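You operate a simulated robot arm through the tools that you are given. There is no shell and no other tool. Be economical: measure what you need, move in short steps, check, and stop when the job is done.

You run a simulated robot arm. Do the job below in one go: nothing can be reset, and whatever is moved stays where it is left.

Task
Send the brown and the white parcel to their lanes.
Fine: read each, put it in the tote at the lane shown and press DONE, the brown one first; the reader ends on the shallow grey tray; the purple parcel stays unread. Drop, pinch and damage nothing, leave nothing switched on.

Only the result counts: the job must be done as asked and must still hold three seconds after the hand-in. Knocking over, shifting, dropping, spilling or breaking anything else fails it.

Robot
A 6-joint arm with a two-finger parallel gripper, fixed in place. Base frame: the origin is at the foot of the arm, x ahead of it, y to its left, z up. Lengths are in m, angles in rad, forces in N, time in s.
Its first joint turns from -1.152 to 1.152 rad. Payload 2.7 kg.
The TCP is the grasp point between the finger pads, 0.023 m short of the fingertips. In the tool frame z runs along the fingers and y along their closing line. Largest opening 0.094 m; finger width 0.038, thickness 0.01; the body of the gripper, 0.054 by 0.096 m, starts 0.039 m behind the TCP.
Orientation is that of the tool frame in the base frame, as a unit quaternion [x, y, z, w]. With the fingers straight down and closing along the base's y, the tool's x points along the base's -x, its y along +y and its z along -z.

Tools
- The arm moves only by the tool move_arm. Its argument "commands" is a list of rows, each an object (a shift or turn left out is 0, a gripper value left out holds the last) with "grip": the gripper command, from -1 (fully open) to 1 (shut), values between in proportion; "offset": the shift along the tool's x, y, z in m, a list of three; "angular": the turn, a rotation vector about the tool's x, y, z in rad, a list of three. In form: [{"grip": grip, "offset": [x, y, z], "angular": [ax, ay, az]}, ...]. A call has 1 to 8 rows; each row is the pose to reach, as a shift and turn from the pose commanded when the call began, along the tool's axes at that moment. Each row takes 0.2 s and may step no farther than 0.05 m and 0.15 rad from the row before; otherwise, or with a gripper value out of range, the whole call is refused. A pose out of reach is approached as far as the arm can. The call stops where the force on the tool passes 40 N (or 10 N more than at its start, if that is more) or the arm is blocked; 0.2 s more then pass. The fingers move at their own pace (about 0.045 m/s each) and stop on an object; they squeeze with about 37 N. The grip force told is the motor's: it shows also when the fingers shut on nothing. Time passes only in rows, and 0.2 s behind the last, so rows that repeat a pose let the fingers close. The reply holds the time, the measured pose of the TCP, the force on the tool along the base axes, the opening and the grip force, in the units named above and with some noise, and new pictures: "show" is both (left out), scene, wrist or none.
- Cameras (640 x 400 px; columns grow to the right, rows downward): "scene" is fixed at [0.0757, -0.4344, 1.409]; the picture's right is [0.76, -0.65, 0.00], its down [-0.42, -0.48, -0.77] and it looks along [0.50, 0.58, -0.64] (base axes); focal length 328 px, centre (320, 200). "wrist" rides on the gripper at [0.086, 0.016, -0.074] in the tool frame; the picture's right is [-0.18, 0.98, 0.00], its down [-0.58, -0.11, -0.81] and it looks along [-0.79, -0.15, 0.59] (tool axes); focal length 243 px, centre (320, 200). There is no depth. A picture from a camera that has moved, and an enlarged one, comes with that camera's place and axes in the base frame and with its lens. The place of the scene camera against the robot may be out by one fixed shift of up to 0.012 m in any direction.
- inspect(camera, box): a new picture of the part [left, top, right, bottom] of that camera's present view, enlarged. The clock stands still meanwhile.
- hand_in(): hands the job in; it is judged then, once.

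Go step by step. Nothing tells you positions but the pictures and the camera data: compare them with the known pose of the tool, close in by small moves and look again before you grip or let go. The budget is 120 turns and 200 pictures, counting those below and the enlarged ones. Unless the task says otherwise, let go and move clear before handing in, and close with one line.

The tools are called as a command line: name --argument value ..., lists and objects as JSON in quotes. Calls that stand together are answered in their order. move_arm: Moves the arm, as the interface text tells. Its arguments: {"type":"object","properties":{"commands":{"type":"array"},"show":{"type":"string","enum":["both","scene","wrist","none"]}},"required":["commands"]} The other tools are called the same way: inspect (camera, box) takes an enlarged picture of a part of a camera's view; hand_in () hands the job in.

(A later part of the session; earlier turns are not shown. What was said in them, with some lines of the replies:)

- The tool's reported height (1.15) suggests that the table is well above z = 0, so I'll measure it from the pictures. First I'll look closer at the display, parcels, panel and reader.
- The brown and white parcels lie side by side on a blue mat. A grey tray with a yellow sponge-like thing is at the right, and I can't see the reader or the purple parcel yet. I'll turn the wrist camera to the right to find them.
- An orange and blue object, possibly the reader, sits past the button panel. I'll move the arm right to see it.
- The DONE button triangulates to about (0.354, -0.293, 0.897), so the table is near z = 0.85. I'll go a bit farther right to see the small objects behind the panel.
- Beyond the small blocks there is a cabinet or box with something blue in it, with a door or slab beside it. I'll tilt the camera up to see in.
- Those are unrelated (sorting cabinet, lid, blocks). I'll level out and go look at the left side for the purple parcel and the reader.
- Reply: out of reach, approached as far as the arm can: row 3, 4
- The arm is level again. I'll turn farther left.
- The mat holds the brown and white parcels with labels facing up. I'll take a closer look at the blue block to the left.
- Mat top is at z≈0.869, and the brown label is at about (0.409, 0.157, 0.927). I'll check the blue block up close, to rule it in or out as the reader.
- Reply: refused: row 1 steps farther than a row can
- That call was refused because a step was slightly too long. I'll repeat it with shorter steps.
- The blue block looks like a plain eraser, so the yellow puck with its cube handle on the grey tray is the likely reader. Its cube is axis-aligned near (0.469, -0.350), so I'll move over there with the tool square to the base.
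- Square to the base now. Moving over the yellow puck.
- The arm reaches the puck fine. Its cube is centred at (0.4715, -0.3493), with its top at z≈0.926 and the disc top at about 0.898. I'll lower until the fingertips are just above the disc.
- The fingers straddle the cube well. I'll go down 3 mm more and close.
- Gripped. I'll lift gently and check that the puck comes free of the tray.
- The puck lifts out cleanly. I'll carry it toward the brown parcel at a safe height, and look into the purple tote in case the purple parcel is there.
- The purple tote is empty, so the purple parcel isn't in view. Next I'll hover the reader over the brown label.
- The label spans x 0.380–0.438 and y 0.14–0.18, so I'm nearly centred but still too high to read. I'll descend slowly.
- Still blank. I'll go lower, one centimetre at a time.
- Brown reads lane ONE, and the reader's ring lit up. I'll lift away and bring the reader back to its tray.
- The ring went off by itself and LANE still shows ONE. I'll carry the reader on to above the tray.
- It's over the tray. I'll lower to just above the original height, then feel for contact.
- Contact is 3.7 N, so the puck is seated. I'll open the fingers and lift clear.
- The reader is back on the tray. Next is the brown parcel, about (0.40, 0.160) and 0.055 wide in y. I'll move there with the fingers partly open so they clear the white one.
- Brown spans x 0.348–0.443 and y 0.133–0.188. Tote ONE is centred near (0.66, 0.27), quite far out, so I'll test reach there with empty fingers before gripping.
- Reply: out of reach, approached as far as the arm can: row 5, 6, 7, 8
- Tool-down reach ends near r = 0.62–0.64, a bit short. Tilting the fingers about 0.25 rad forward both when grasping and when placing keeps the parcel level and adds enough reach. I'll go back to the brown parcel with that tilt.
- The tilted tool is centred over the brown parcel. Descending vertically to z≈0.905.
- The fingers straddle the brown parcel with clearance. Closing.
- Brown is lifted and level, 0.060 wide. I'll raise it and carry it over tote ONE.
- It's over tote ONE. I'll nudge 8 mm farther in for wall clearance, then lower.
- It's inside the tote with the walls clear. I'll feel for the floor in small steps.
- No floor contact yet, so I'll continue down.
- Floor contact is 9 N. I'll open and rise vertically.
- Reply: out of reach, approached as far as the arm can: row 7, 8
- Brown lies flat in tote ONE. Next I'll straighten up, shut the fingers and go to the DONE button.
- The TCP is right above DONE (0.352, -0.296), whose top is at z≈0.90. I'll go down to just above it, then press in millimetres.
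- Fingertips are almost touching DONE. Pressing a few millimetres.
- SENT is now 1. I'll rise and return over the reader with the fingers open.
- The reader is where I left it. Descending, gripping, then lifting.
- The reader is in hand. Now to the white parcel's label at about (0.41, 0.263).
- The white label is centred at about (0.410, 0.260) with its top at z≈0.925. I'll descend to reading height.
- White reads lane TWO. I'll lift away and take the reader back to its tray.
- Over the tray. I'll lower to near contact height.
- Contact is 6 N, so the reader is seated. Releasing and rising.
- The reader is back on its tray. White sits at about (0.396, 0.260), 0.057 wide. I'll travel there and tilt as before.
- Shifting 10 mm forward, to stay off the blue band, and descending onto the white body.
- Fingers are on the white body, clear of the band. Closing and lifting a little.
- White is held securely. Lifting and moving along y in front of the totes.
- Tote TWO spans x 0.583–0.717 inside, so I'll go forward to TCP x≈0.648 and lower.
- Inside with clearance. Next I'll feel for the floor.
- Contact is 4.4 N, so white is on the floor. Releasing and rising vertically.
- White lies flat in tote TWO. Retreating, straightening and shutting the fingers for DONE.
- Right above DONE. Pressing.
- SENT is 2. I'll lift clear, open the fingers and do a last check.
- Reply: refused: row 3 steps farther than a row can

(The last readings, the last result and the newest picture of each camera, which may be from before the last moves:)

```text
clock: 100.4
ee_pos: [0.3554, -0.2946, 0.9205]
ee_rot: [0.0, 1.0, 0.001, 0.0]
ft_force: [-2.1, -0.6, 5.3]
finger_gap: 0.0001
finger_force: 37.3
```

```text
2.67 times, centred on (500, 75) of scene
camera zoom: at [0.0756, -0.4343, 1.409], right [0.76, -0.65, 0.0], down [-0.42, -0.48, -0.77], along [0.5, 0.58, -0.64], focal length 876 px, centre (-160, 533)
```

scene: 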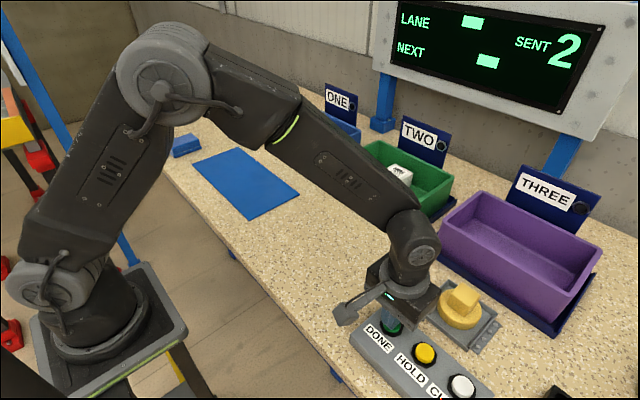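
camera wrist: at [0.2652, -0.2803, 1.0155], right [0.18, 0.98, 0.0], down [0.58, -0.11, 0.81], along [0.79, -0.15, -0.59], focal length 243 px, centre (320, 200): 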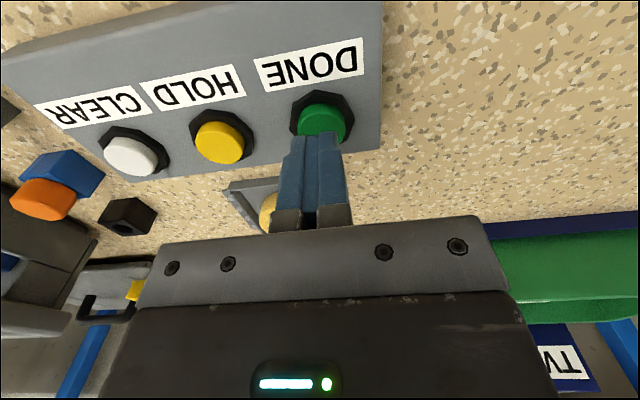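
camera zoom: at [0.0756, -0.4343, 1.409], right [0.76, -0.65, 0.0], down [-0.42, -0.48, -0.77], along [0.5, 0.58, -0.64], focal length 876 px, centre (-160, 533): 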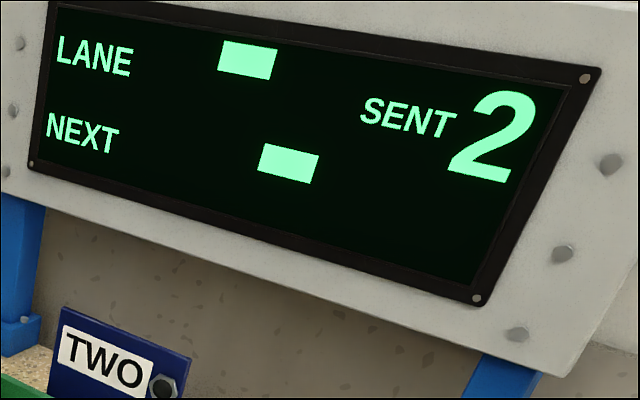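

That call was refused because one step was too long. Lifting with shorter steps.

move_arm --commands '[{"offset": [0, 0, -0.04]}, {"offset": [0, 0, -0.08]}, {"grip": 0, "offset": [0, 0.02, -0.12]}, {"offset": [0, 0.06, -0.14]}, {"offset": [0, 0.1, -0.15]}, {"offset": [0, 0.1, -0.15]}]'

inspect --camera "scene" --box '[340, 220, 580, 400]'

```text
clock: 101.8
ee_pos: [0.3556, -0.1926, 1.0688]
ee_rot: [0.001, 1.0, 0.0, 0.0]
ft_force: [0.5, -0.1, 0.7]
finger_gap: 0.0471
finger_force: 0.1
camera wrist: at [0.2695, -0.1773, 1.1451], right [0.19, 0.98, 0.0], down [0.58, -0.11, 0.81], along [0.79, -0.15, -0.59], focal length 243 px, centre (320, 200)
```

scene: 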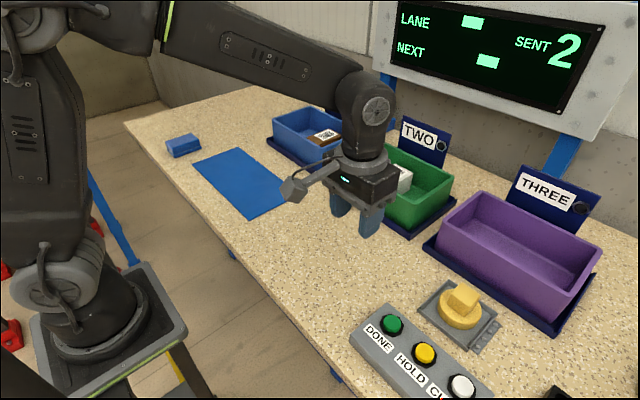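
wrist: 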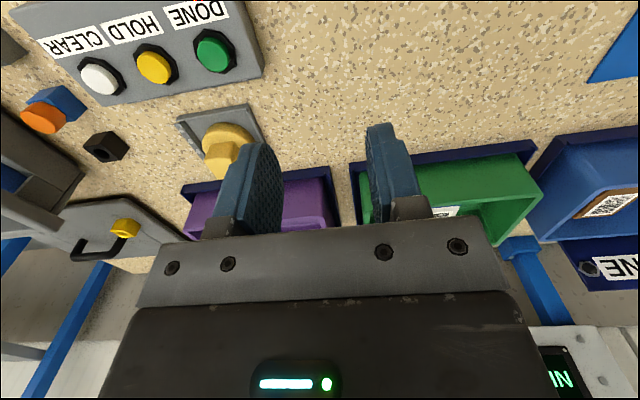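

```text
2.22 times, centred on (460, 310) of scene
camera zoom: at [0.0757, -0.4344, 1.409], right [0.76, -0.65, 0.0], down [-0.42, -0.48, -0.77], along [0.5, 0.58, -0.64], focal length 730 px, centre (9, -44)
```

zoom: 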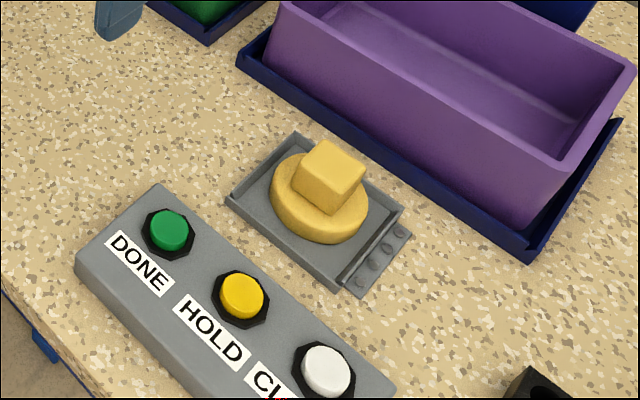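

Everything is in place: both parcels are in their totes, SENT shows 2, the reader is on its tray with its ring dark, and the arm is clear. Handing in.

hand_in

```text
The job is handed in.
```

The brown parcel read lane ONE and the white lane TWO; each is in its tote with DONE pressed, brown first (SENT shows 2), the reader is back on the grey tray unlit, and I never saw the purple parcel, so it was not read.
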